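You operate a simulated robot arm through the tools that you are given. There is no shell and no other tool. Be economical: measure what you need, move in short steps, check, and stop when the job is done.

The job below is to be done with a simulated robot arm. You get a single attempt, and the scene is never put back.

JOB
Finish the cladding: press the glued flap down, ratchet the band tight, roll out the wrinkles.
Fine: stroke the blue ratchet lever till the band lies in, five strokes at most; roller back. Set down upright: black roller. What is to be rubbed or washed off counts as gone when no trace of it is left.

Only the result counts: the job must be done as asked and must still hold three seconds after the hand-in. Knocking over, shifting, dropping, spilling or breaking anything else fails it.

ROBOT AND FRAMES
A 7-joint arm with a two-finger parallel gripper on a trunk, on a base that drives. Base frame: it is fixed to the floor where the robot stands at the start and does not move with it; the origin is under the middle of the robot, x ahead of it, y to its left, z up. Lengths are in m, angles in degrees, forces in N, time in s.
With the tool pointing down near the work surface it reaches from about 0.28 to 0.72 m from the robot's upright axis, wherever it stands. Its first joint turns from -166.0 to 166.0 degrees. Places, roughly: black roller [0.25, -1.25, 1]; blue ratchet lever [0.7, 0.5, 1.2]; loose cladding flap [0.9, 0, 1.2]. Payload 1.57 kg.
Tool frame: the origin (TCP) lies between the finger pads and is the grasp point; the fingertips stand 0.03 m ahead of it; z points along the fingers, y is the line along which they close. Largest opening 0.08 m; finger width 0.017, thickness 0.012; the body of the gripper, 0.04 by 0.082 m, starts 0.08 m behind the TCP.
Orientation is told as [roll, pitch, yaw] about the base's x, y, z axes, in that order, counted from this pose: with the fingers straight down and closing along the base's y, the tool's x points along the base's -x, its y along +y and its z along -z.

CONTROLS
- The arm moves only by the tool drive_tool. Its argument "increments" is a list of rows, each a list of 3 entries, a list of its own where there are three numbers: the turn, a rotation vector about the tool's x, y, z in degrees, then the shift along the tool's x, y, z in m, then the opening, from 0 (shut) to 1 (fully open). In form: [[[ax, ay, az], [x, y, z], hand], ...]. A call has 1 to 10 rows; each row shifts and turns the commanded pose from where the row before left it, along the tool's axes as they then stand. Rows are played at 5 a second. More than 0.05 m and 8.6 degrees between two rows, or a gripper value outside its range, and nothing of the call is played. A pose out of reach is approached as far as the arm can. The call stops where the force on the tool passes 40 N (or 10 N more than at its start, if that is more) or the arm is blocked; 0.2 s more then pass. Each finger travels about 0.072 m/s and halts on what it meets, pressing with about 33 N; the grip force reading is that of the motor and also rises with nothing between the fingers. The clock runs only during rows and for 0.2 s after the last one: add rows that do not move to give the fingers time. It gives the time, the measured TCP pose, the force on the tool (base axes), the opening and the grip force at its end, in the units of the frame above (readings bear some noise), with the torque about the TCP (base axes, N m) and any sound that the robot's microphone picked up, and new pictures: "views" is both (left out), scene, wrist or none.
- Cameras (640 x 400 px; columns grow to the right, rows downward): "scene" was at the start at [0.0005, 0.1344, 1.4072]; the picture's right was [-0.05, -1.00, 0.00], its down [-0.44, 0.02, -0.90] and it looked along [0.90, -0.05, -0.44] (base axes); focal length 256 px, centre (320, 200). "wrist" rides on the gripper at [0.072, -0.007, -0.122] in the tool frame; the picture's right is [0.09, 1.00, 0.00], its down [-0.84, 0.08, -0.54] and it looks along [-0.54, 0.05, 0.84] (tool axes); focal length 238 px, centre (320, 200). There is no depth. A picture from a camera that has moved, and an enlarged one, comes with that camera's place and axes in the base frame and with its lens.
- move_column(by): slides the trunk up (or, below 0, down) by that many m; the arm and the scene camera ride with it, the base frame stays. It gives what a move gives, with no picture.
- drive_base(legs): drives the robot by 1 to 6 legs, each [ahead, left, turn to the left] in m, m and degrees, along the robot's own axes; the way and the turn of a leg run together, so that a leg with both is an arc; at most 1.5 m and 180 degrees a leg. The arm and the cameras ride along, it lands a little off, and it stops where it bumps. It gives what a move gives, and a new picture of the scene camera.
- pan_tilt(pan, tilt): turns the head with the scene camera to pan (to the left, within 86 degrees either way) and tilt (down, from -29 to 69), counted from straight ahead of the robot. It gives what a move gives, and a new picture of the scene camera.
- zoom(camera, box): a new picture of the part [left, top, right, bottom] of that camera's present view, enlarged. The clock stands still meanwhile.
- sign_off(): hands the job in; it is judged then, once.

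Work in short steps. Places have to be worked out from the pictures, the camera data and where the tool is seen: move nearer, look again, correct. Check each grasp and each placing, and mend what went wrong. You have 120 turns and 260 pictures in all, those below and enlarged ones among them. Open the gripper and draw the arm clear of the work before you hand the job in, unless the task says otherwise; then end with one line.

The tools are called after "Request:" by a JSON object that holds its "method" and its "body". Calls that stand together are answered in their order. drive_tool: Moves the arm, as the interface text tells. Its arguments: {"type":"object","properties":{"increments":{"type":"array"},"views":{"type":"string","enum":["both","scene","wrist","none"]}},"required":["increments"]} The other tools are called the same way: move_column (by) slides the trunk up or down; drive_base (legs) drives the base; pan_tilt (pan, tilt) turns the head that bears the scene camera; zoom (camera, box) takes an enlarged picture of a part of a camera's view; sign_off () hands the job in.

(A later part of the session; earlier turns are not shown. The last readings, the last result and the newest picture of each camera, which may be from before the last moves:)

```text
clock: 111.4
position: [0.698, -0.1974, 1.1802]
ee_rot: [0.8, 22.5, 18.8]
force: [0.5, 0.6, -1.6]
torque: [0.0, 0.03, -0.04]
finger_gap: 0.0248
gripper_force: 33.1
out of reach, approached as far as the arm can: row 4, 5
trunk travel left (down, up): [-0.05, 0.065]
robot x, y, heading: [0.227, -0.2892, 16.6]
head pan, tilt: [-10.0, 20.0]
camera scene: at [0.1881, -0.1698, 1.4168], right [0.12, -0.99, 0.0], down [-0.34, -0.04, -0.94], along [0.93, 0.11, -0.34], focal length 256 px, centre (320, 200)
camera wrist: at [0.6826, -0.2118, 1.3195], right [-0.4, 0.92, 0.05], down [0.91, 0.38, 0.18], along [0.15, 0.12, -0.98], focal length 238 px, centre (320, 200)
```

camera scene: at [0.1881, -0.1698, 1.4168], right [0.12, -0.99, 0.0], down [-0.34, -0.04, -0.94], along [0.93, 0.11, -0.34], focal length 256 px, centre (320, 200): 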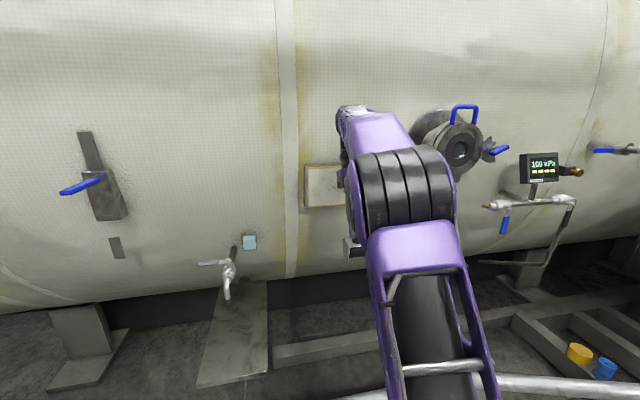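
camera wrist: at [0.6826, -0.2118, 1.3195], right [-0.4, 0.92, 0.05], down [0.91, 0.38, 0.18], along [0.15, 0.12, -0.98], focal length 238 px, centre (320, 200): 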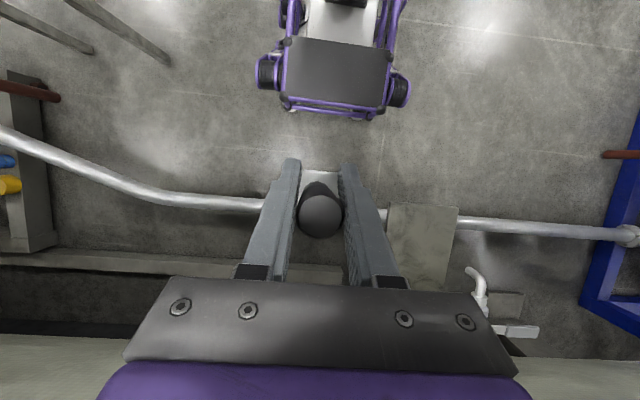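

The wrist limit leaves about 15° of residual tilt, which I can right by pressing lightly and dragging ahead on the table. Driving back to the table.

Request:
{"method": "drive_base", "body": {"legs": [[0, 0, -90], [0.3, -0.06, 0]]}}

Request:
{"method": "pan_tilt", "body": {"pan": 20, "tilt": 40}}

```text
clock: 117.5
position: [0.317, -1.0694, 1.18]
ee_rot: [0.8, 22.4, -72.9]
force: [0.3, 0.3, -0.8]
torque: [0.05, -0.01, -0.01]
finger_gap: 0.0249
gripper_force: 33.3
trunk travel left (down, up): [-0.05, 0.065]
robot x, y, heading: [0.2401, -0.5923, -75.4]
head pan, tilt: [-10.0, 20.0]
camera scene: at [0.36, -0.5619, 1.4168], right [-1.0, -0.08, 0.0], down [-0.03, 0.34, -0.94], along [0.08, -0.94, -0.34], focal length 256 px, centre (320, 200)
```

scene: 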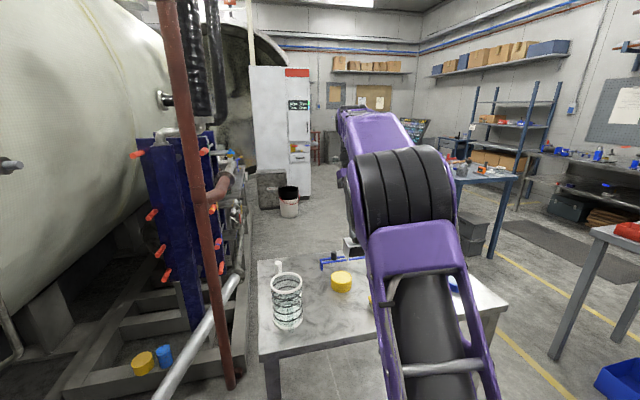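

```text
clock: 118.4
position: [0.3169, -1.0687, 1.1793]
ee_rot: [0.8, 22.4, -72.9]
force: [-0.5, -0.1, -1.4]
torque: [0.02, -0.01, -0.01]
finger_gap: 0.0248
gripper_force: 32.7
trunk travel left (down, up): [-0.05, 0.065]
robot x, y, heading: [0.2421, -0.5906, -75.3]
head pan, tilt: [20.0, 40.0]
camera scene: at [0.4007, -0.539, 1.3854], right [-0.82, -0.57, 0.0], down [-0.37, 0.53, -0.77], along [0.44, -0.63, -0.64], focal length 256 px, centre (320, 200)
```

scene: 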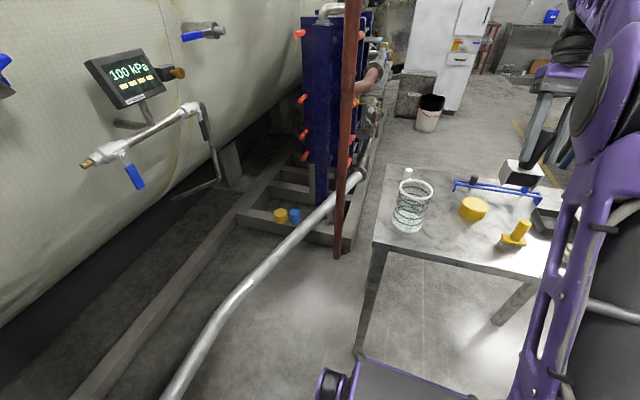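

I move over the original spot and lower to just above contact, keeping the tool tilt.

Request:
{"method": "drive_tool", "body": {"increments": [[[0, 0, 0], [-0.0252, 0.0017, 0.0282], 0], [[0, 0, 0], [-0.0252, 0.0017, 0.0282], 0], [[0, 0, 0], [-0.0252, 0.0017, 0.0282], 0], [[0, 0, 0], [-0.0252, 0.0017, 0.0282], 0], [[0, 0, 0], [-0.0252, 0.0017, 0.0282], 0], [[0, 0, 0], [-0.0252, 0.0017, 0.0282], 0]], "views": "both"}}

Request:
{"method": "zoom", "body": {"camera": "wrist", "box": [220, 80, 420, 260]}}

```text
clock: 119.8
position: [0.3521, -1.1388, 0.9677]
ee_rot: [0.7, 22.5, -73.0]
force: [0.0, 0.3, -0.9]
torque: [0.02, 0.01, 0.0]
finger_gap: 0.0247
gripper_force: 33.2
trunk travel left (down, up): [-0.05, 0.065]
robot x, y, heading: [0.2417, -0.5922, -75.2]
head pan, tilt: [20.0, 40.0]
camera scene: at [0.4006, -0.5388, 1.3854], right [-0.82, -0.57, 0.0], down [-0.37, 0.53, -0.77], along [0.44, -0.63, -0.64], focal length 256 px, centre (320, 200)
camera wrist: at [0.3381, -1.122, 1.1064], right [0.93, 0.37, 0.05], down [0.35, -0.92, 0.18], along [0.11, -0.15, -0.98], focal length 238 px, centre (320, 200)
```

scene: 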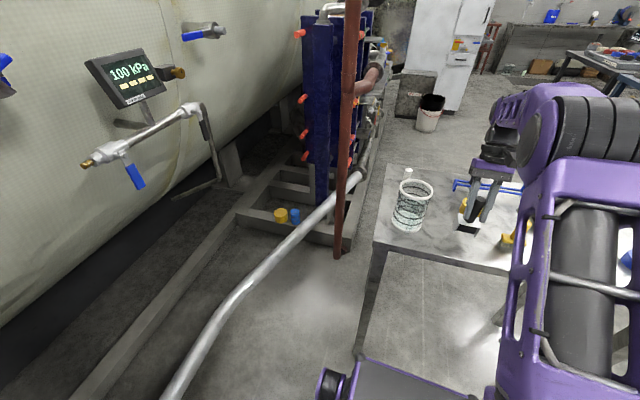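
wrist: 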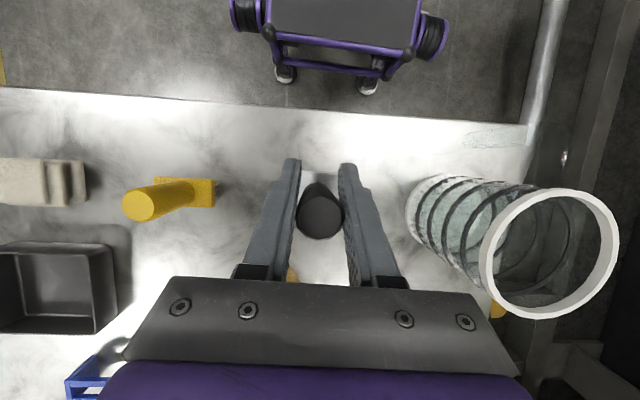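

```text
2.22 times, centred on (320, 170) of wrist
camera zoom: at [0.3381, -1.122, 1.1064], right [0.93, 0.37, 0.05], down [0.35, -0.92, 0.18], along [0.11, -0.15, -0.98], focal length 530 px, centre (320, 267)
```

zoom: 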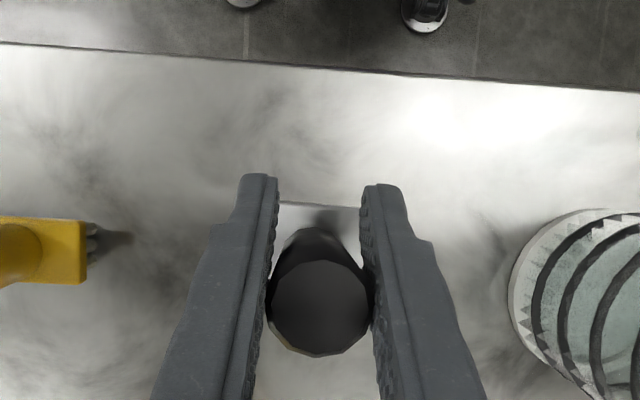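

The camera view shows the handle nearly vertical now. I shift ahead 2 cm to its original spot and lower to the table with light contact.

Request:
{"method": "drive_tool", "body": {"increments": [[[0, 0, 0], [-0.022, 0, -0.0003], 0], [[0, 0, 0], [-0.0057, 0, 0.0139], 0], [[0, 0, 0], [-0.0027, 0, 0.0065], 0], [[0, 0, 0], [-0.0012, 0, 0.0028], 0], [[0, 0, 0], [-0.0012, 0, 0.0028], 0]], "views": "wrist"}}

```text
clock: 121.1
position: [0.3586, -1.1571, 0.9375]
ee_rot: [0.8, 21.8, -72.7]
force: [0.3, 6.4, 15.2]
torque: [0.42, 0.33, -0.17]
finger_gap: 0.0249
gripper_force: 33.5
trunk travel left (down, up): [-0.05, 0.065]
robot x, y, heading: [0.2402, -0.5903, -75.1]
head pan, tilt: [20.0, 40.0]
stopped in row 5: the force on the tool passed its limit at 42 N (the readings are from after the stop); the commanded pose is now the measured one
camera wrist: at [0.3439, -1.1394, 1.0771], right [0.93, 0.37, 0.05], down [0.35, -0.92, 0.19], along [0.11, -0.16, -0.98], focal length 238 px, centre (320, 200)
```

wrist: 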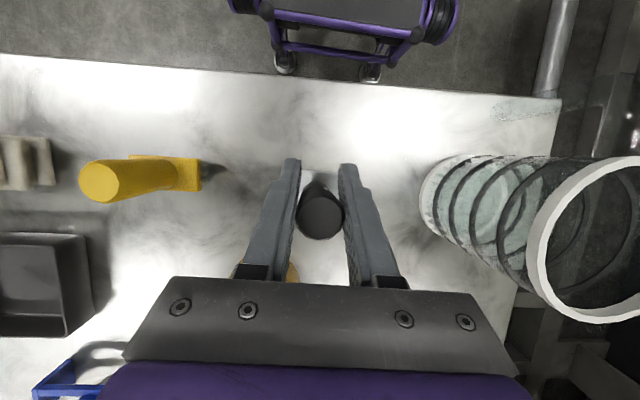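

Firmly seated on the table. I ease off a millimetre and open the fingers.

Request:
{"method": "drive_tool", "body": {"increments": [[[0, 0, 0], [0.0004, 0, -0.0009], 0], [[0, 0, 0], [0, 0, 0], 0.4], [[0, 0, 0], [0, 0, 0], 0.6], [[0, 0, 0], [0, 0, 0], 1], [[0, 0, 0], [0, 0, 0], 1], [[0, 0, 0], [0, 0, 0], 1]], "views": "wrist"}}

```text
clock: 122.5
position: [0.3584, -1.1587, 0.9352]
ee_rot: [0.8, 22.0, -72.9]
force: [-0.9, -0.4, 0.2]
torque: [0.0, 0.01, -0.03]
finger_gap: 0.08
gripper_force: 0.0
trunk travel left (down, up): [-0.05, 0.065]
robot x, y, heading: [0.2418, -0.5919, -75.1]
head pan, tilt: [20.0, 40.0]
camera wrist: at [0.3444, -1.1415, 1.0756], right [0.93, 0.37, 0.05], down [0.35, -0.92, 0.19], along [0.11, -0.16, -0.98], focal length 238 px, centre (320, 200)
```

wrist: 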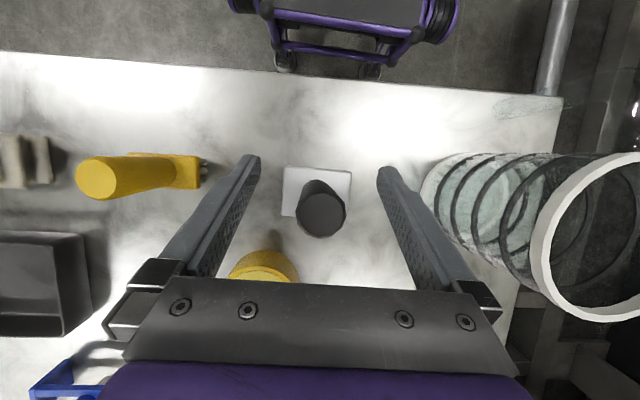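

The roller stands free and upright. I retract upward and bring the tool vertical.

Request:
{"method": "drive_tool", "body": {"increments": [[[0, 0, 0], [0.005, 0, -0.03], 1], [[0, 0, 0], [0.01, 0, -0.045], 1], [[0, 0, 0], [0.015, 0, -0.045], 1], [[0, 0, 0], [0.015, 0, -0.045], 1], [[0, 0, 0], [0.015, 0, -0.045], 1], [[0, -7.4, 0], [0, 0, 0], 1], [[0, -7.4, 0], [0, 0, 0], 1], [[0, -7.4, 0], [0, 0, 0], 1]], "views": "wrist"}}

Request:
{"method": "drive_base", "body": {"legs": [[0, 0.09, 1.5]]}}

```text
clock: 124.3
position: [0.3677, -1.1504, 1.086]
ee_rot: [0.9, -0.4, -73.2]
force: [0.4, -0.3, -0.1]
torque: [0.0, -0.03, 0.01]
finger_gap: 0.0798
gripper_force: 0.1
out of reach, approached as far as the arm can: row 4, 5
trunk travel left (down, up): [-0.05, 0.065]
robot x, y, heading: [0.2419, -0.588, -75.1]
head pan, tilt: [20.0, 40.0]
camera wrist: at [0.3386, -1.0841, 1.2065], right [0.93, 0.38, 0.01], down [0.31, -0.78, 0.55], along [0.22, -0.5, -0.84], focal length 238 px, centre (320, 200)
```

wrist: 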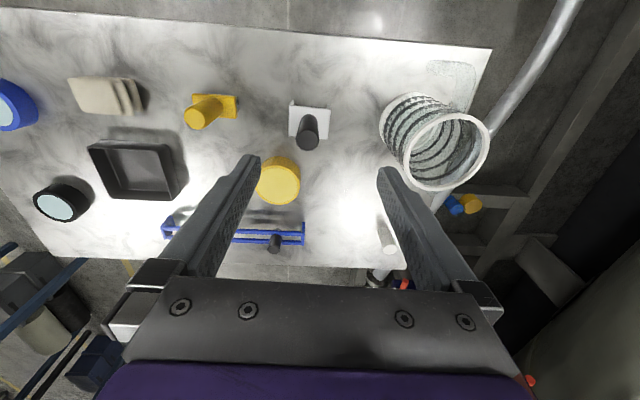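

```text
clock: 125.8
position: [0.4657, -1.1246, 1.0847]
ee_rot: [0.7, -0.2, -71.9]
force: [-0.6, -0.3, -0.3]
torque: [0.0, 0.02, -0.03]
finger_gap: 0.0801
gripper_force: 0.0
trunk travel left (down, up): [-0.05, 0.065]
robot x, y, heading: [0.3274, -0.5671, -73.8]
head pan, tilt: [20.0, 40.0]
camera scene: at [0.4831, -0.5117, 1.3854], right [-0.81, -0.59, 0.0], down [-0.38, 0.52, -0.77], along [0.45, -0.62, -0.64], focal length 256 px, centre (320, 200)
```

scene: 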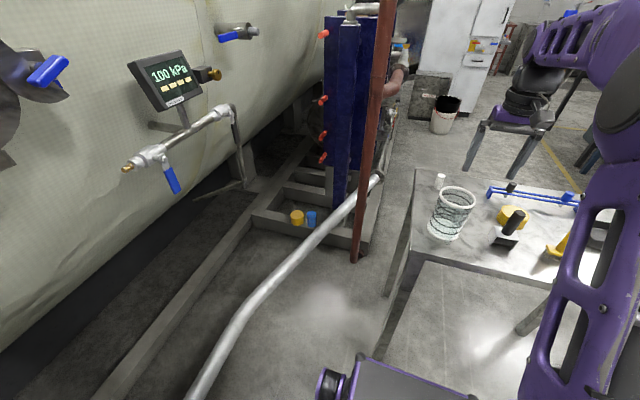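

I raise, pull in a bit and rotate the gripper -90° about its axis in free air.

Request:
{"method": "drive_tool", "body": {"increments": [[[0, 0, 0], [0.02, -0.02, -0.035], 1], [[0, 0, 0], [0.02, -0.02, -0.035], 1], [[0, 0, 0], [0.03, -0.03, 0], 1], [[0, 0, 0], [0.03, -0.03, 0], 1]], "views": "none"}}

Request:
{"method": "drive_tool", "body": {"increments": [[[0, 0, -8.5], [0, 0, 0], 1], [[0, 0, -8.5], [0, 0, 0], 1], [[0, 0, -8.5], [0, 0, 0], 1], [[0, 0, -8.5], [0, 0, 0], 1], [[0, 0, -8.5], [0, 0, 0], 1], [[0, 0, -8.5], [0, 0, 0], 1], [[0, 0, -8.5], [0, 0, 0], 1], [[0, 0, -8.5], [0, 0, 0], 1], [[0, 0, -8.5], [0, 0, 0], 1], [[0, 0, -8.5], [0, 0, 0], 1]], "views": "both"}}

```text
clock: 126.8
position: [0.3376, -1.0632, 1.1543]
ee_rot: [1.0, -0.1, -71.8]
force: [0.3, 0.4, -0.5]
torque: [0.01, 0.01, -0.02]
finger_gap: 0.0799
gripper_force: 0.1
trunk travel left (down, up): [-0.05, 0.065]
robot x, y, heading: [0.3239, -0.5696, -73.6]
head pan, tilt: [20.0, 40.0]
```

```text
clock: 129.0
position: [0.3373, -1.0609, 1.1537]
ee_rot: [0.0, -0.8, 13.2]
force: [-0.5, 0.2, 0.1]
torque: [-0.01, -0.01, 0.0]
finger_gap: 0.08
gripper_force: 0.0
trunk travel left (down, up): [-0.05, 0.065]
robot x, y, heading: [0.3253, -0.5687, -73.9]
head pan, tilt: [20.0, 40.0]
camera scene: at [0.4831, -0.5117, 1.3854], right [-0.81, -0.59, 0.0], down [-0.38, 0.52, -0.77], along [0.45, -0.62, -0.64], focal length 256 px, centre (320, 200)
camera wrist: at [0.2672, -1.0842, 1.2748], right [-0.32, 0.95, 0.0], down [0.79, 0.27, 0.55], along [0.53, 0.17, -0.83], focal length 238 px, centre (320, 200)
```

scene: 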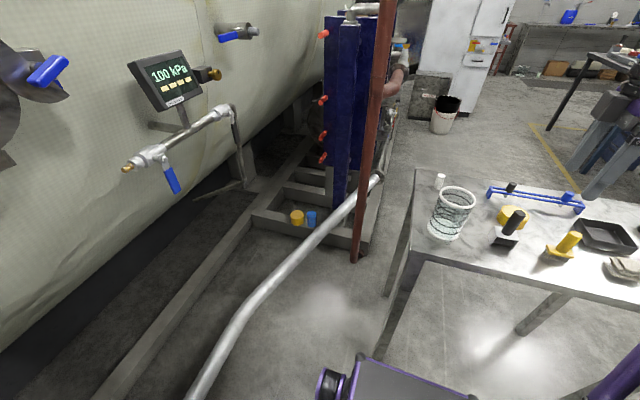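
wrist: 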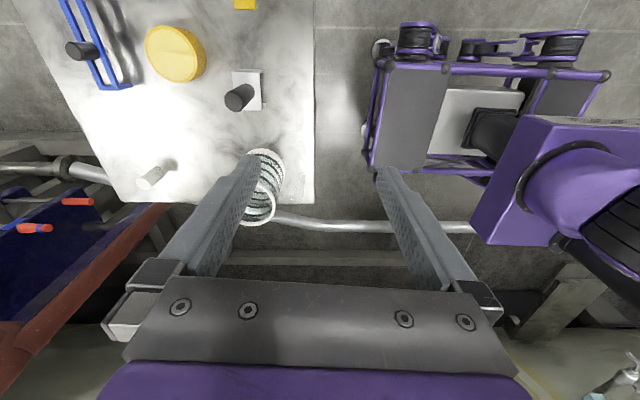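

The handle is at about (0.355, -1.163). I move over it and align.

Request:
{"method": "drive_tool", "body": {"increments": [[[0, 0, 0], [0.003, -0.045, 0], 1], [[0, 0, 0], [0.003, -0.045, 0], 1], [[0, 0, 0], [0, -0.0134, 0], 1], [[0, 0, -4.5], [0, 0, 0], 1], [[0, 0, 0], [0, 0, 0.045], 1], [[0, 0, 0], [0, 0, 0.045], 1], [[0, 0, 0], [0, 0, 0.045], 1], [[0, 0, 0], [0, 0, 0.02], 1]], "views": "both"}}

```text
clock: 130.8
position: [0.359, -1.1623, 1.0]
ee_rot: [-0.3, -0.7, 17.6]
force: [0.1, -1.3, 0.5]
torque: [-0.02, -0.01, -0.02]
finger_gap: 0.0799
gripper_force: 0.1
trunk travel left (down, up): [-0.05, 0.065]
robot x, y, heading: [0.3223, -0.5666, -74.0]
head pan, tilt: [20.0, 40.0]
camera scene: at [0.4832, -0.5117, 1.3854], right [-0.81, -0.59, 0.0], down [-0.38, 0.52, -0.77], along [0.45, -0.62, -0.64], focal length 256 px, centre (320, 200)
camera wrist: at [0.2906, -1.1909, 1.1197], right [-0.39, 0.92, -0.01], down [0.77, 0.33, 0.55], along [0.51, 0.21, -0.83], focal length 238 px, centre (320, 200)
```

scene: 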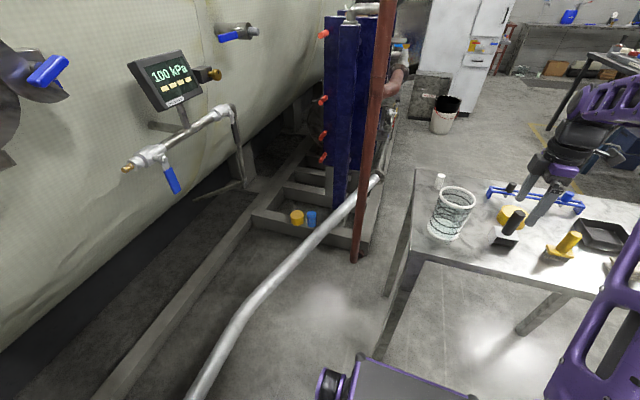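
wrist: 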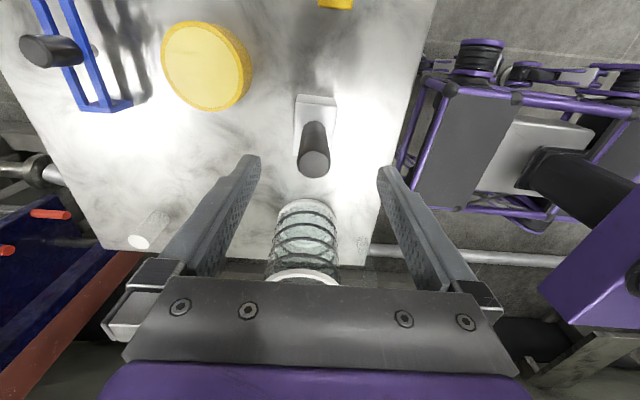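

I correct 5 mm and descend to TCP z 0.940, then close.

Request:
{"method": "drive_tool", "body": {"increments": [[[0, 0, 0], [0, -0.005, 0.03], 1], [[0, 0, 0], [0, 0, 0.02], 1], [[0, 0, 0], [0, 0, 0.01], 1], [[0, 0, 0], [0, 0, 0], 0], [[0, 0, 0], [0, 0, 0], 0], [[0, 0, 0], [0, 0, 0], 0], [[0, 0, 0], [0, 0, 0], 0], [[0, 0, 0], [0, 0, 0], 0]], "views": "none"}}

Request:
{"method": "drive_tool", "body": {"increments": [[[0, 0, 0], [0, 0, -0.01], 0], [[0, 0, 0], [0, 0, -0.03], 0], [[0, 0, 0], [0, 0, -0.045], 0], [[0, 0, 0], [0, 0, -0.045], 0], [[0, 0, 0], [0, 0, -0.045], 0], [[0, 0, 0], [0, 0, -0.045], 0]], "views": "wrist"}}

Request:
{"method": "zoom", "body": {"camera": "wrist", "box": [240, 60, 400, 260]}}

```text
clock: 132.6
position: [0.3617, -1.1678, 0.9398]
ee_rot: [-0.2, -0.8, 17.6]
force: [0.2, -0.9, 0.5]
torque: [0.02, -0.03, -0.06]
finger_gap: 0.0248
gripper_force: 33.0
trunk travel left (down, up): [-0.05, 0.065]
robot x, y, heading: [0.3257, -0.5675, -74.0]
head pan, tilt: [20.0, 40.0]
```

```text
clock: 134.0
position: [0.353, -1.1671, 1.158]
ee_rot: [-0.3, -0.8, 17.6]
force: [-1.1, -0.1, -1.8]
torque: [0.03, -0.01, 0.01]
finger_gap: 0.0249
gripper_force: 32.9
trunk travel left (down, up): [-0.05, 0.065]
robot x, y, heading: [0.324, -0.5665, -73.8]
head pan, tilt: [20.0, 40.0]
camera wrist: at [0.2851, -1.1963, 1.2783], right [-0.39, 0.92, 0.0], down [0.77, 0.33, 0.55], along [0.51, 0.21, -0.83], focal length 238 px, centre (320, 200)
```

wrist: 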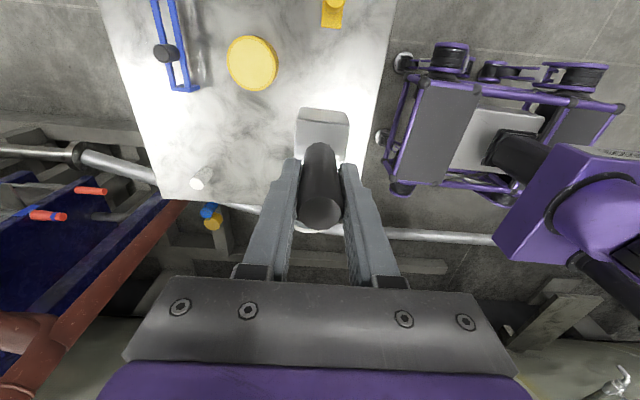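

```text
2.00 times, centred on (320, 160) of wrist
camera zoom: at [0.2851, -1.1963, 1.2783], right [-0.39, 0.92, 0.0], down [0.77, 0.33, 0.55], along [0.51, 0.21, -0.83], focal length 477 px, centre (320, 280)
```

zoom: 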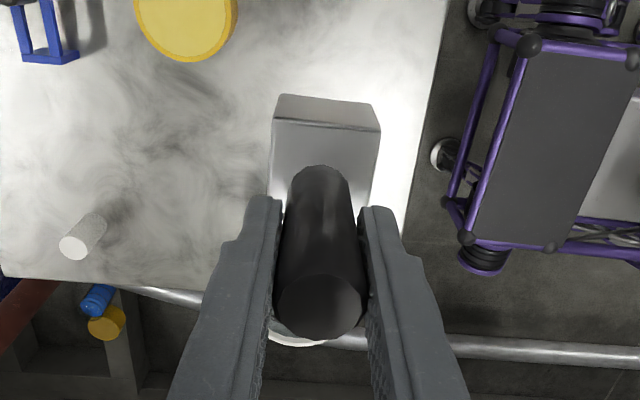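

Good grasp; the roller axis is now across the closing direction. I return to the tank.

Request:
{"method": "drive_base", "body": {"legs": [[-0.3, 0.01, 0], [0, 0, 91.3]]}}

Request:
{"method": "pan_tilt", "body": {"pan": -10, "tilt": 20}}

```text
clock: 140.0
position: [0.8505, -0.2223, 1.1576]
ee_rot: [-0.2, -0.8, 110.9]
force: [-0.2, -0.6, -1.5]
torque: [0.02, -0.01, 0.01]
finger_gap: 0.0249
gripper_force: 32.8
trunk travel left (down, up): [-0.05, 0.065]
robot x, y, heading: [0.2526, -0.2876, 19.8]
head pan, tilt: [20.0, 40.0]
camera scene: at [0.1857, -0.1311, 1.3854], right [0.64, -0.77, 0.0], down [-0.5, -0.41, -0.77], along [0.59, 0.49, -0.64], focal length 256 px, centre (320, 200)
```

scene: 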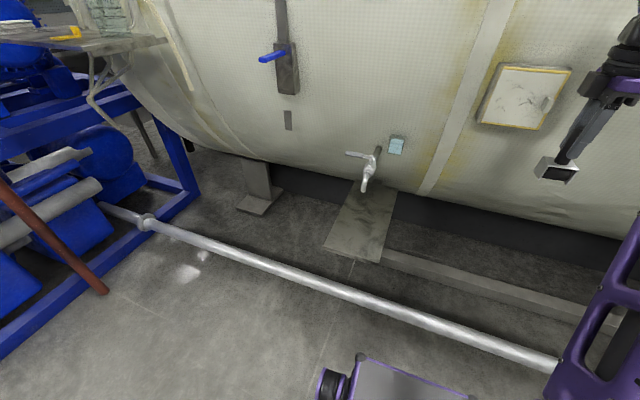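

```text
clock: 141.0
position: [0.8496, -0.2229, 1.1568]
ee_rot: [-0.3, -0.8, 111.0]
force: [-0.2, 0.3, -0.9]
torque: [0.0, 0.02, -0.02]
finger_gap: 0.0247
gripper_force: 33.7
trunk travel left (down, up): [-0.05, 0.065]
robot x, y, heading: [0.2502, -0.2845, 19.4]
head pan, tilt: [-10.0, 20.0]
camera scene: at [0.212, -0.1697, 1.4168], right [0.17, -0.99, 0.0], down [-0.34, -0.06, -0.94], along [0.93, 0.16, -0.34], focal length 256 px, centre (320, 200)
```

scene: 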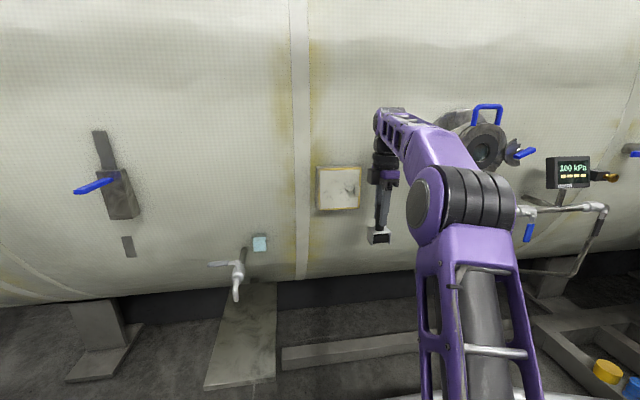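

Too close to the tank for pitching up, so I back off 0.15 and correct the heading.

Request:
{"method": "drive_base", "body": {"legs": [[-0.15, 0.03, -1.5]]}}

Request:
{"method": "drive_tool", "body": {"increments": [[[8.5, 0, 0], [0, 0, 0], 0], [[8.5, 0, 0], [0, 0, 0], 0], [[8.5, 0, 0], [0, 0, 0], 0], [[8.5, 0, 0], [0, 0, 0], 0], [[8.5, 0, 0], [0, 0, 0], 0]], "views": "scene"}}

```text
clock: 142.4
position: [0.6989, -0.2588, 1.1568]
ee_rot: [-0.2, -0.9, 109.6]
force: [-0.7, -0.9, -1.7]
torque: [0.03, 0.02, 0.01]
finger_gap: 0.0249
gripper_force: 33.0
trunk travel left (down, up): [-0.05, 0.065]
robot x, y, heading: [0.097, -0.3087, 18.1]
head pan, tilt: [-10.0, 20.0]
camera scene: at [0.0626, -0.1886, 1.4168], right [0.14, -0.99, 0.0], down [-0.34, -0.05, -0.94], along [0.93, 0.13, -0.34], focal length 256 px, centre (320, 200)
```

scene: 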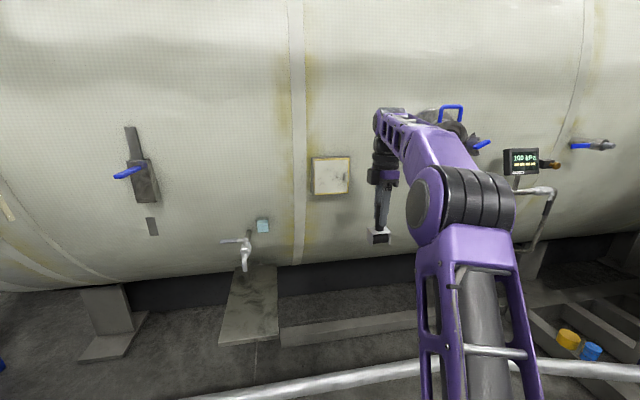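

```text
clock: 143.6
position: [0.6982, -0.2591, 1.1561]
ee_rot: [-42.8, -0.7, 109.4]
force: [0.3, 0.4, -2.3]
torque: [-0.02, 0.04, -0.01]
finger_gap: 0.0248
gripper_force: 32.8
trunk travel left (down, up): [-0.05, 0.065]
robot x, y, heading: [0.0958, -0.307, 18.0]
head pan, tilt: [-10.0, 20.0]
camera scene: at [0.0626, -0.1886, 1.4168], right [0.14, -0.99, 0.0], down [-0.34, -0.05, -0.94], along [0.93, 0.13, -0.34], focal length 256 px, centre (320, 200)
```

scene: 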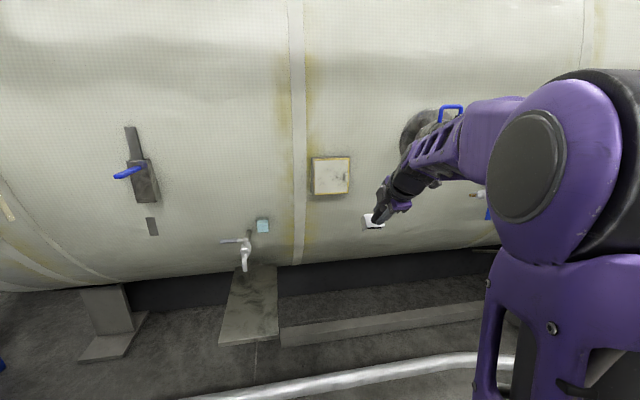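

Continuing to horizontal, with a few degrees up to match the surface lean.

Request:
{"method": "drive_tool", "body": {"increments": [[[8.5, 0, 0], [0, 0, 0], 0], [[8.5, 0, 0], [0, 0, 0], 0], [[8.5, 0, 0], [0, 0, 0], 0], [[8.5, 0, 0], [0, 0, 0], 0], [[8.5, 0, 0], [0, 0, 0], 0], [[8, 0, 0], [0, 0, 0], 0]], "views": "both"}}

Request:
{"method": "zoom", "body": {"camera": "scene", "box": [290, 130, 450, 250]}}

```text
clock: 145.0
position: [0.6986, -0.2597, 1.1571]
ee_rot: [-59.7, -0.8, 109.5]
force: [-1.2, 1.1, -1.0]
torque: [0.0, 0.04, 0.0]
finger_gap: 0.0251
gripper_force: 33.2
out of reach, approached as far as the arm can: row 3, 4, 5, 6
trunk travel left (down, up): [-0.05, 0.065]
robot x, y, heading: [0.1024, -0.3068, 18.1]
head pan, tilt: [-10.0, 20.0]
camera scene: at [0.0625, -0.1886, 1.4168], right [0.14, -0.99, 0.0], down [-0.34, -0.05, -0.94], along [0.93, 0.13, -0.34], focal length 256 px, centre (320, 200)
camera wrist: at [0.6266, -0.3621, 1.2237], right [-0.45, -0.24, -0.86], down [-0.76, 0.62, 0.22], along [0.48, 0.75, -0.46], focal length 238 px, centre (320, 200)
```

scene: 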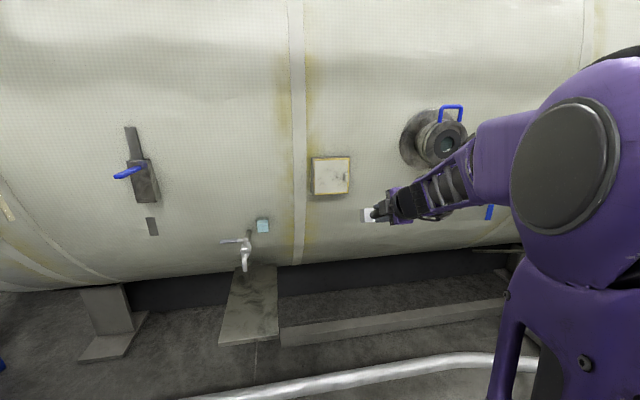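
wrist: 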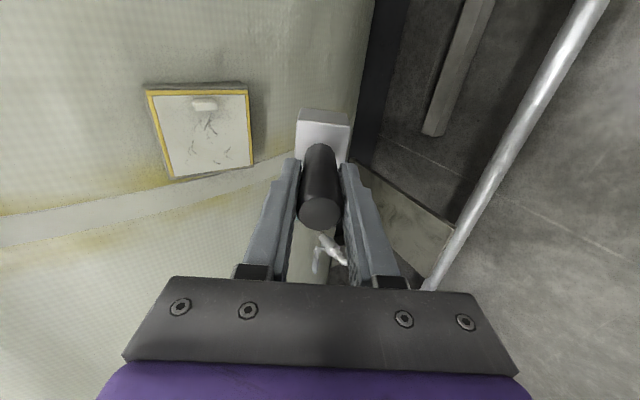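

```text
3.33 times, centred on (370, 190) of scene
camera zoom: at [0.0625, -0.1886, 1.4168], right [0.14, -0.99, 0.0], down [-0.34, -0.05, -0.94], along [0.93, 0.13, -0.34], focal length 854 px, centre (153, 233)
```

zoom: 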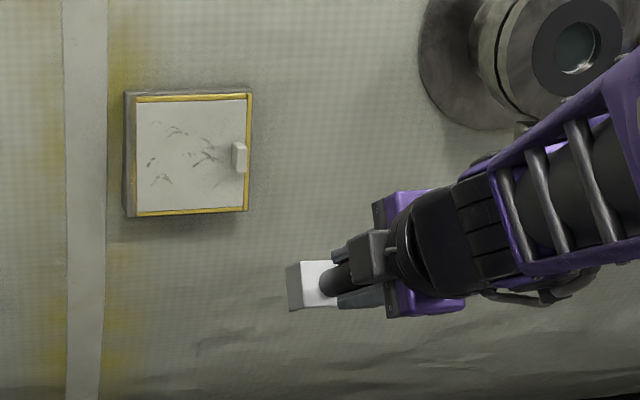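

A wrist limit stops that path. I undo it and take the route that worked: gripper back to neutral yaw, pitch up, then roll about the tool axis.

Request:
{"method": "drive_tool", "body": {"increments": [[[-8.5, 0, 0], [0, 0, 0], 0], [[-8.5, 0, 0], [0, 0, 0], 0], [[-8.5, 0, 0], [0, 0, 0], 0], [[-8.5, 0, 0], [0, 0, 0], 0], [[-8.5, 0, 0], [0, 0, 0], 0], [[-8.5, 0, 0], [0, 0, 0], 0], [[-8.5, 0, 0], [0, 0, 0], 0]], "views": "none"}}

Request:
{"method": "drive_tool", "body": {"increments": [[[0, 0, 8.5], [0, 0, 0], 0], [[0, 0, 8.5], [0, 0, 0], 0], [[0, 0, 8.5], [0, 0, 0], 0], [[0, 0, 8.5], [0, 0, 0], 0], [[0, 0, 8.5], [0, 0, 0], 0], [[0, 0, 8.5], [0, 0, 0], 0], [[0, 0, 8.5], [0, 0, 0], 0], [[0, 0, 8.5], [0, 0, 0], 0], [[0, 0, 8.5], [0, 0, 0], 0], [[0, 0, 8.5], [0, 0, 0], 0]], "views": "scene"}}

```text
clock: 146.6
position: [0.6982, -0.259, 1.1576]
ee_rot: [0.0, -0.7, 109.3]
force: [-0.8, 0.7, -0.8]
torque: [0.01, -0.02, -0.03]
finger_gap: 0.0246
gripper_force: 33.6
trunk travel left (down, up): [-0.05, 0.065]
robot x, y, heading: [0.0998, -0.3077, 17.8]
head pan, tilt: [-10.0, 20.0]
```

```text
clock: 148.8
position: [0.6994, -0.2597, 1.157]
ee_rot: [0.7, -0.3, 24.3]
force: [-0.9, 1.1, -1.5]
torque: [0.02, 0.04, -0.02]
finger_gap: 0.0248
gripper_force: 32.8
trunk travel left (down, up): [-0.05, 0.065]
robot x, y, heading: [0.0999, -0.3046, 18.0]
head pan, tilt: [-10.0, 20.0]
camera scene: at [0.0625, -0.1886, 1.4168], right [0.14, -0.99, 0.0], down [-0.34, -0.05, -0.94], along [0.93, 0.13, -0.34], focal length 256 px, centre (320, 200)
```

scene: 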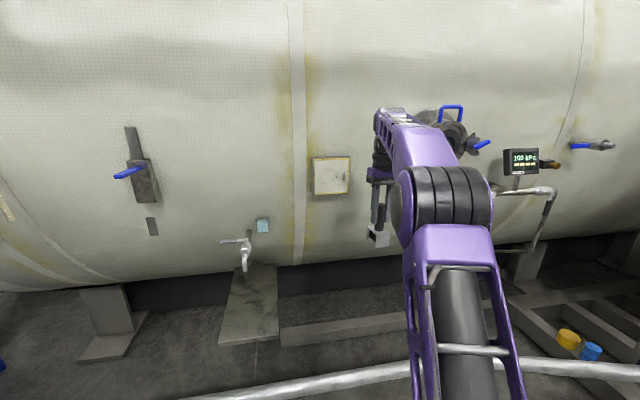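

Now I pitch up to horizontal.

Request:
{"method": "drive_tool", "body": {"increments": [[[0, -8.5, 0], [0, 0, 0], 0], [[0, -8.5, 0], [0, 0, 0], 0], [[0, -8.5, 0], [0, 0, 0], 0], [[0, -8.5, 0], [0, 0, 0], 0], [[0, -8.5, 0], [0, 0, 0], 0], [[0, -8.5, 0], [0, 0, 0], 0], [[0, -8.5, 0], [0, 0, 0], 0], [[0, -8.5, 0], [0, 0, 0], 0], [[0, -8.5, 0], [0, 0, 0], 0], [[0, -8.5, 0], [0, 0, 0], 0]], "views": "none"}}

Request:
{"method": "drive_tool", "body": {"increments": [[[6, -6, 0], [0, 0, 0], 0], [[0, 0, -8.5], [0, 0, 0], 0], [[0, 0, -8.5], [0, 0, 0], 0], [[0, 0, -8.5], [0, 0, 0], 0], [[0, 0, -8.5], [0, 0, 0], 0], [[0, 0, -8.5], [0, 0, 0], 0], [[0, 0, -8.5], [0, 0, 0], 0], [[0, 0, -8.5], [0, 0, 0], 0], [[0, 0, -8.5], [0, 0, 0], 0], [[0, 0, -8.5], [0, 0, 0], 0]], "views": "both"}}

```text
clock: 151.0
position: [0.6994, -0.2598, 1.1576]
ee_rot: [8.4, -85.4, 16.1]
force: [-0.5, -0.2, -2.1]
torque: [-0.02, 0.05, 0.0]
finger_gap: 0.0249
gripper_force: 33.6
trunk travel left (down, up): [-0.05, 0.065]
robot x, y, heading: [0.1004, -0.3027, 18.0]
head pan, tilt: [-10.0, 20.0]
```

```text
clock: 153.2
position: [0.7002, -0.2575, 1.1583]
ee_rot: [-91.3, -13.9, 108.8]
force: [-0.2, 0.1, -0.9]
torque: [-0.03, 0.06, -0.03]
finger_gap: 0.0251
gripper_force: 32.5
trunk travel left (down, up): [-0.05, 0.065]
robot x, y, heading: [0.1011, -0.3039, 18.1]
head pan, tilt: [-10.0, 20.0]
camera scene: at [0.0624, -0.1887, 1.4169], right [0.14, -0.99, 0.0], down [-0.34, -0.05, -0.94], along [0.93, 0.13, -0.34], focal length 256 px, centre (320, 200)
camera wrist: at [0.6064, -0.3646, 1.1448], right [-0.03, 0.15, -0.99], down [-0.78, 0.61, 0.11], along [0.62, 0.77, 0.1], focal length 238 px, centre (320, 200)
```

scene: 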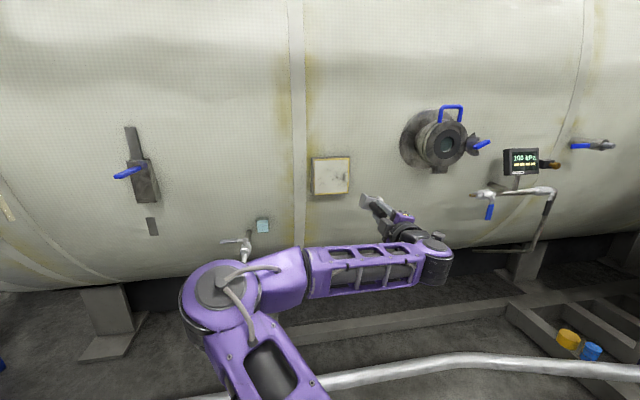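
wrist: 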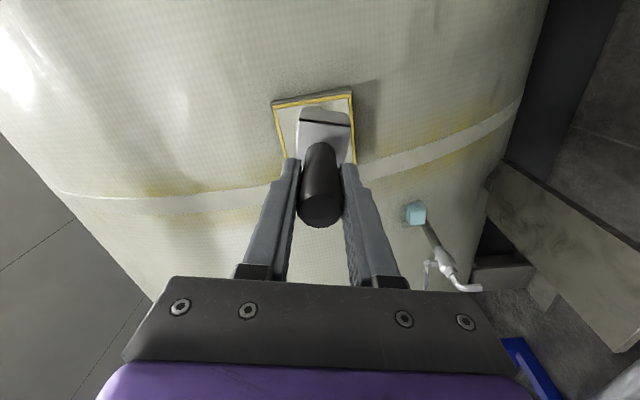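

This configuration works. I finish the last 13.9° of roll and line up with the first strip at z 1.225.

Request:
{"method": "drive_tool", "body": {"increments": [[[0, 0, -8.5], [0, 0, 0], 0], [[0, 0, -5.4], [0, 0, 0], 0], [[0, 0, 0], [-0.031, -0.034, 0], 0], [[0, 0, 0], [-0.031, -0.033, 0], 0], [[0, 0, 0], [0, 0, 0.04], 0], [[0, 0, 0], [0, 0, 0.04], 0]], "views": "both"}}

Request:
{"method": "zoom", "body": {"camera": "scene", "box": [290, 130, 450, 250]}}

```text
clock: 154.6
position: [0.7556, -0.1733, 1.2257]
ee_rot: [-91.2, -0.2, 108.6]
force: [-0.3, -0.8, -1.8]
torque: [-0.06, 0.07, -0.03]
finger_gap: 0.0248
gripper_force: 33.3
trunk travel left (down, up): [-0.05, 0.065]
robot x, y, heading: [0.1007, -0.3098, 17.9]
head pan, tilt: [-10.0, 20.0]
camera scene: at [0.0623, -0.1886, 1.4168], right [0.14, -0.99, 0.0], down [-0.34, -0.05, -0.94], along [0.93, 0.13, -0.34], focal length 256 px, centre (320, 200)
camera wrist: at [0.6625, -0.28, 1.2288], right [0.05, -0.08, -1.0], down [-0.78, 0.62, -0.09], along [0.63, 0.78, -0.03], focal length 238 px, centre (320, 200)
```

scene: 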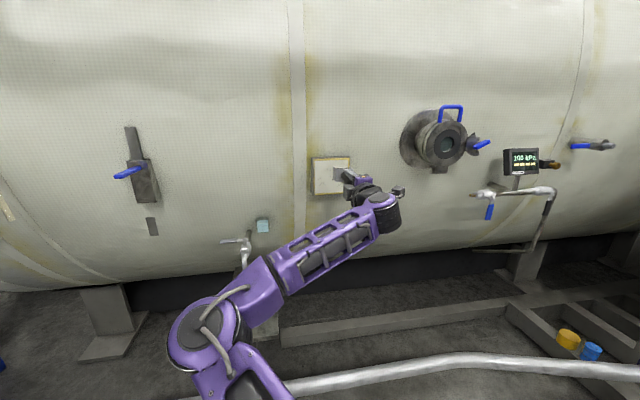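
wrist: 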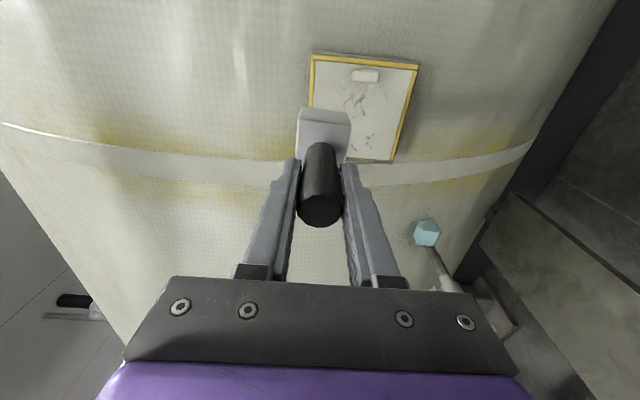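

```text
3.33 times, centred on (370, 190) of scene
camera zoom: at [0.0623, -0.1886, 1.4168], right [0.14, -0.99, 0.0], down [-0.34, -0.05, -0.94], along [0.93, 0.13, -0.34], focal length 854 px, centre (153, 233)
```

zoom: 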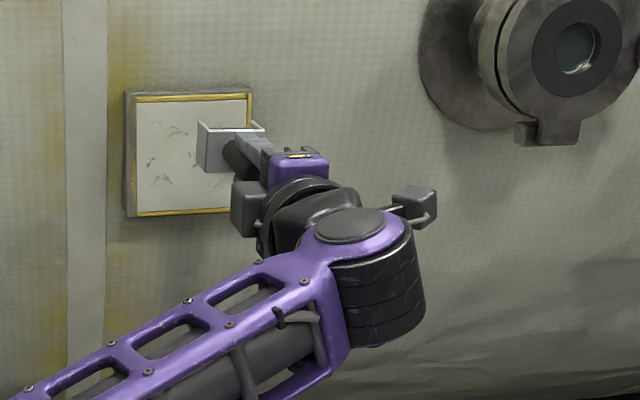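

Aligned. I bring the base ahead 0.09 m so the arm isn't overstretched.

Request:
{"method": "drive_base", "body": {"legs": [[0.08, 0, 0]]}}

Request:
{"method": "drive_tool", "body": {"increments": [[[0, 0, 0], [0, 0, 0], 0]], "views": "wrist"}}

```text
clock: 155.6
position: [0.8281, -0.1465, 1.224]
ee_rot: [-91.1, -0.2, 108.6]
force: [0.6, -0.2, -1.8]
torque: [-0.07, 0.06, 0.01]
finger_gap: 0.025
gripper_force: 33.4
trunk travel left (down, up): [-0.05, 0.065]
robot x, y, heading: [0.172, -0.2794, 18.3]
head pan, tilt: [-10.0, 20.0]
camera scene: at [0.1352, -0.1648, 1.4168], right [0.14, -0.99, 0.0], down [-0.34, -0.05, -0.94], along [0.93, 0.13, -0.34], focal length 256 px, centre (320, 200)
```

scene: 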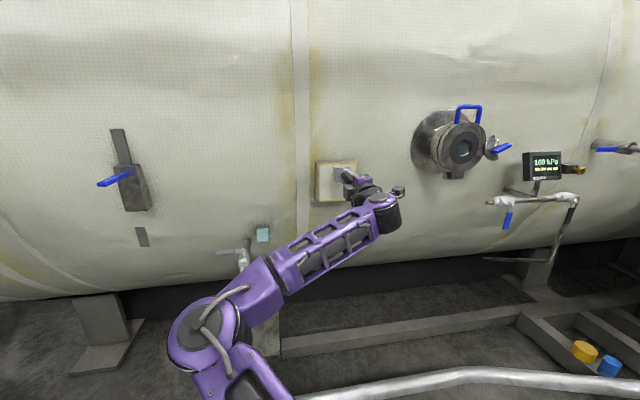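

```text
clock: 156.0
position: [0.8284, -0.1469, 1.2247]
ee_rot: [-91.2, -0.2, 108.6]
force: [0.2, -0.4, -1.4]
torque: [-0.01, 0.07, -0.02]
finger_gap: 0.0248
gripper_force: 33.4
trunk travel left (down, up): [-0.05, 0.065]
robot x, y, heading: [0.1725, -0.2811, 18.2]
head pan, tilt: [-10.0, 20.0]
camera wrist: at [0.7355, -0.2546, 1.2284], right [0.05, -0.08, -1.0], down [-0.78, 0.62, -0.09], along [0.62, 0.78, -0.03], focal length 238 px, centre (320, 200)
```

wrist: 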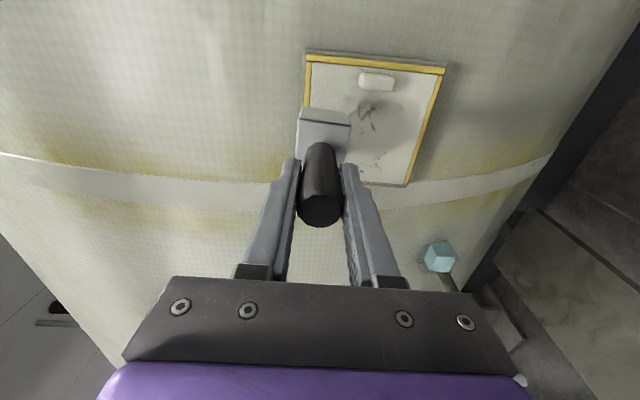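

I nudge 5 mm right and approach to contact in fine steps.

Request:
{"method": "drive_tool", "body": {"increments": [[[0, 0, 0], [0.005, 0, 0.02], 0], [[0, 0, 0], [0, 0, 0.014], 0], [[0, 0, 0], [0, 0, 0.004], 0], [[0, 0, 0], [0, 0, 0.003], 0], [[0, 0, 0], [0, 0, 0.002], 0], [[0, 0, 0], [0, 0, 0.001], 0]], "views": "none"}}

```text
clock: 157.4
position: [0.871, -0.1387, 1.2274]
ee_rot: [-91.2, -0.1, 108.6]
force: [-7.7, -1.3, -4.2]
torque: [-0.13, 0.35, 0.01]
finger_gap: 0.0246
gripper_force: 33.2
trunk travel left (down, up): [-0.05, 0.065]
robot x, y, heading: [0.1722, -0.2832, 18.2]
head pan, tilt: [-10.0, 20.0]
```

Light contact at 8 N. I press a little more and roll down the strip.

Request:
{"method": "drive_tool", "body": {"increments": [[[0, 0, 0], [0, 0, 0.001], 0], [[0, 0, 0], [0, 0.01, 0.0009], 0], [[0, 0, 0], [0, 0.01, 0.0009], 0], [[0, 0, 0], [0, 0.01, 0.0009], 0], [[0, 0, 0], [0, 0.01, 0.0009], 0], [[0, 0, 0], [0, 0.01, 0.0009], 0]], "views": "both"}}

Request:
{"method": "zoom", "body": {"camera": "scene", "box": [300, 140, 400, 220]}}

```text
clock: 158.8
position: [0.872, -0.139, 1.1905]
ee_rot: [-92.2, -0.2, 108.3]
force: [-26.2, -4.7, 6.2]
torque: [0.05, -0.2, 0.34]
finger_gap: 0.0251
gripper_force: 32.9
trunk travel left (down, up): [-0.05, 0.065]
robot x, y, heading: [0.1736, -0.2823, 18.2]
head pan, tilt: [-10.0, 20.0]
stopped in row 6: the force on the tool passed its limit at 40 N (the readings are from after the stop); the commanded pose is now the measured one
camera scene: at [0.1308, -0.1656, 1.4165], right [0.14, -0.99, 0.0], down [-0.34, -0.05, -0.94], along [0.93, 0.13, -0.34], focal length 256 px, centre (320, 200)
camera wrist: at [0.7788, -0.2464, 1.192], right [0.06, -0.07, -1.0], down [-0.77, 0.63, -0.1], along [0.63, 0.78, -0.02], focal length 238 px, centre (320, 200)
```

scene: 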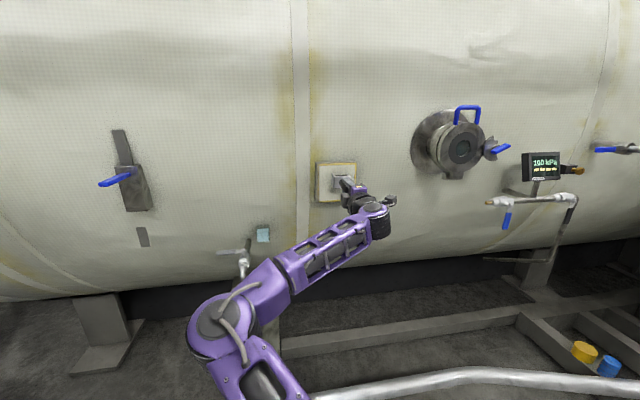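
wrist: 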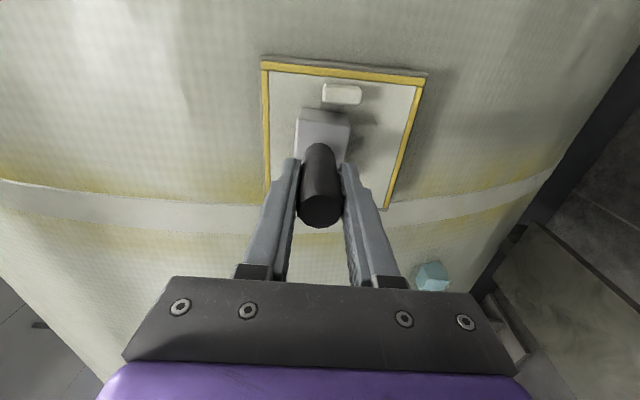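

```text
5.00 times, centred on (350, 180) of scene
camera zoom: at [0.1308, -0.1656, 1.4165], right [0.14, -0.99, 0.0], down [-0.34, -0.05, -0.94], along [0.93, 0.13, -0.34], focal length 1281 px, centre (170, 300)
```

zoom: 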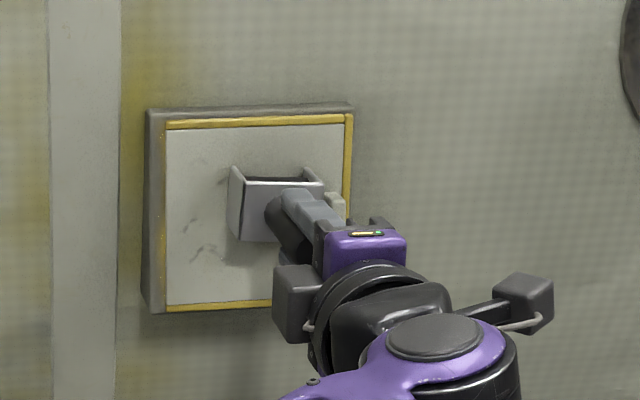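

It's rolling and erasing, but the pressure crept up. I continue down without the forward increment.

Request:
{"method": "drive_tool", "body": {"increments": [[[0, 0, 0], [0, 0.008, -0.0012], 0], [[0, 0, 0], [0, 0.01, 0.0002], 0], [[0, 0, 0], [0, 0.01, 0.0002], 0], [[0, 0, 0], [0, 0.01, 0.0002], 0], [[0, 0, 0], [0, 0.01, 0.0002], 0], [[0, 0, 0], [0, 0.008, 0.0002], 0]], "views": "none"}}

Request:
{"method": "zoom", "body": {"camera": "scene", "box": [300, 140, 400, 220]}}

```text
clock: 160.2
position: [0.8725, -0.1388, 1.17]
ee_rot: [-91.2, -0.2, 108.1]
force: [-19.2, -15.3, 10.3]
torque: [0.26, -0.65, -0.41]
finger_gap: 0.0249
gripper_force: 33.0
out of reach, approached as far as the arm can: row 3, 4, 5, 6
trunk travel left (down, up): [-0.05, 0.065]
robot x, y, heading: [0.1746, -0.2797, 18.5]
head pan, tilt: [-10.0, 20.0]
```

```text
5.00 times, centred on (350, 180) of scene
camera zoom: at [0.1318, -0.1668, 1.4169], right [0.14, -0.99, 0.0], down [-0.34, -0.05, -0.94], along [0.93, 0.13, -0.34], focal length 1281 px, centre (170, 300)
```

zoom: 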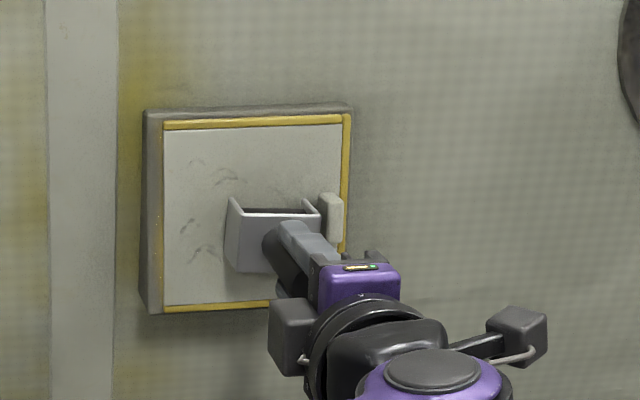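

The arm hits a joint limit below z 1.17, so I use the trunk to continue the downward roll.

Request:
{"method": "move_column", "body": {"by": -0.035}}

Request:
{"method": "zoom", "body": {"camera": "scene", "box": [300, 120, 400, 200]}}

```text
clock: 160.9
position: [0.8715, -0.1354, 1.1356]
ee_rot: [-91.2, -0.2, 108.5]
force: [-25.8, -5.5, 12.3]
torque: [0.24, -0.8, 0.36]
finger_gap: 0.0251
gripper_force: 33.3
trunk travel left (down, up): [-0.015, 0.1]
robot x, y, heading: [0.1766, -0.2824, 18.1]
head pan, tilt: [-10.0, 20.0]
```

```text
5.00 times, centred on (350, 160) of scene
camera zoom: at [0.1309, -0.1657, 1.3818], right [0.14, -0.99, 0.0], down [-0.34, -0.05, -0.94], along [0.93, 0.13, -0.34], focal length 1281 px, centre (170, 400)
```

zoom: 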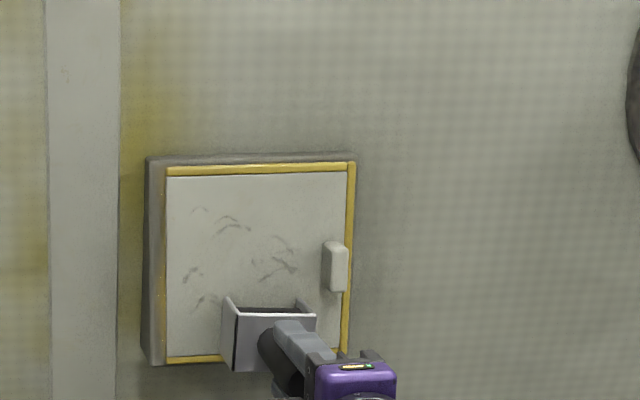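

Each pass fades the marks. The trunk makes a nice vertical roller drive, so I roll back up 0.095 under the same pressure.

Request:
{"method": "move_column", "body": {"by": 0.095}}

Request:
{"method": "zoom", "body": {"camera": "scene", "box": [300, 150, 400, 230]}}

```text
clock: 161.4
position: [0.8731, -0.1367, 1.1412]
ee_rot: [-90.2, -0.1, 108.3]
force: [-21.8, -1.5, -0.7]
torque: [-0.05, 0.13, 0.06]
finger_gap: 0.0249
gripper_force: 33.6
trunk travel left (down, up): [-0.029, 0.086]
robot x, y, heading: [0.1733, -0.2803, 18.0]
head pan, tilt: [-10.0, 20.0]
stopped: the force on the tool passed its limit at 49 N (the readings are from after the stop); the commanded pose is now the measured one
```

```text
5.00 times, centred on (350, 190) of scene
camera zoom: at [0.1322, -0.1651, 1.396], right [0.14, -0.99, 0.0], down [-0.34, -0.05, -0.94], along [0.93, 0.13, -0.34], focal length 1281 px, centre (170, 250)
```

zoom: 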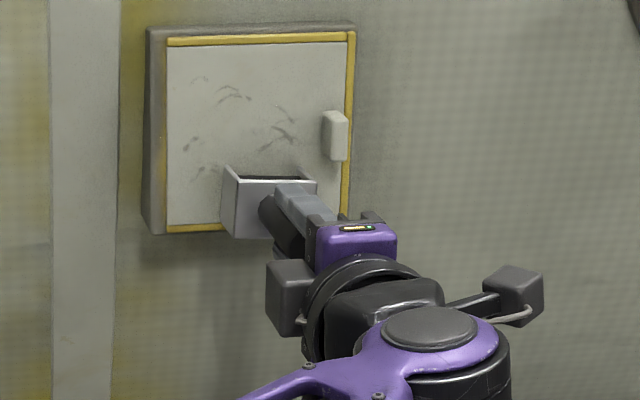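

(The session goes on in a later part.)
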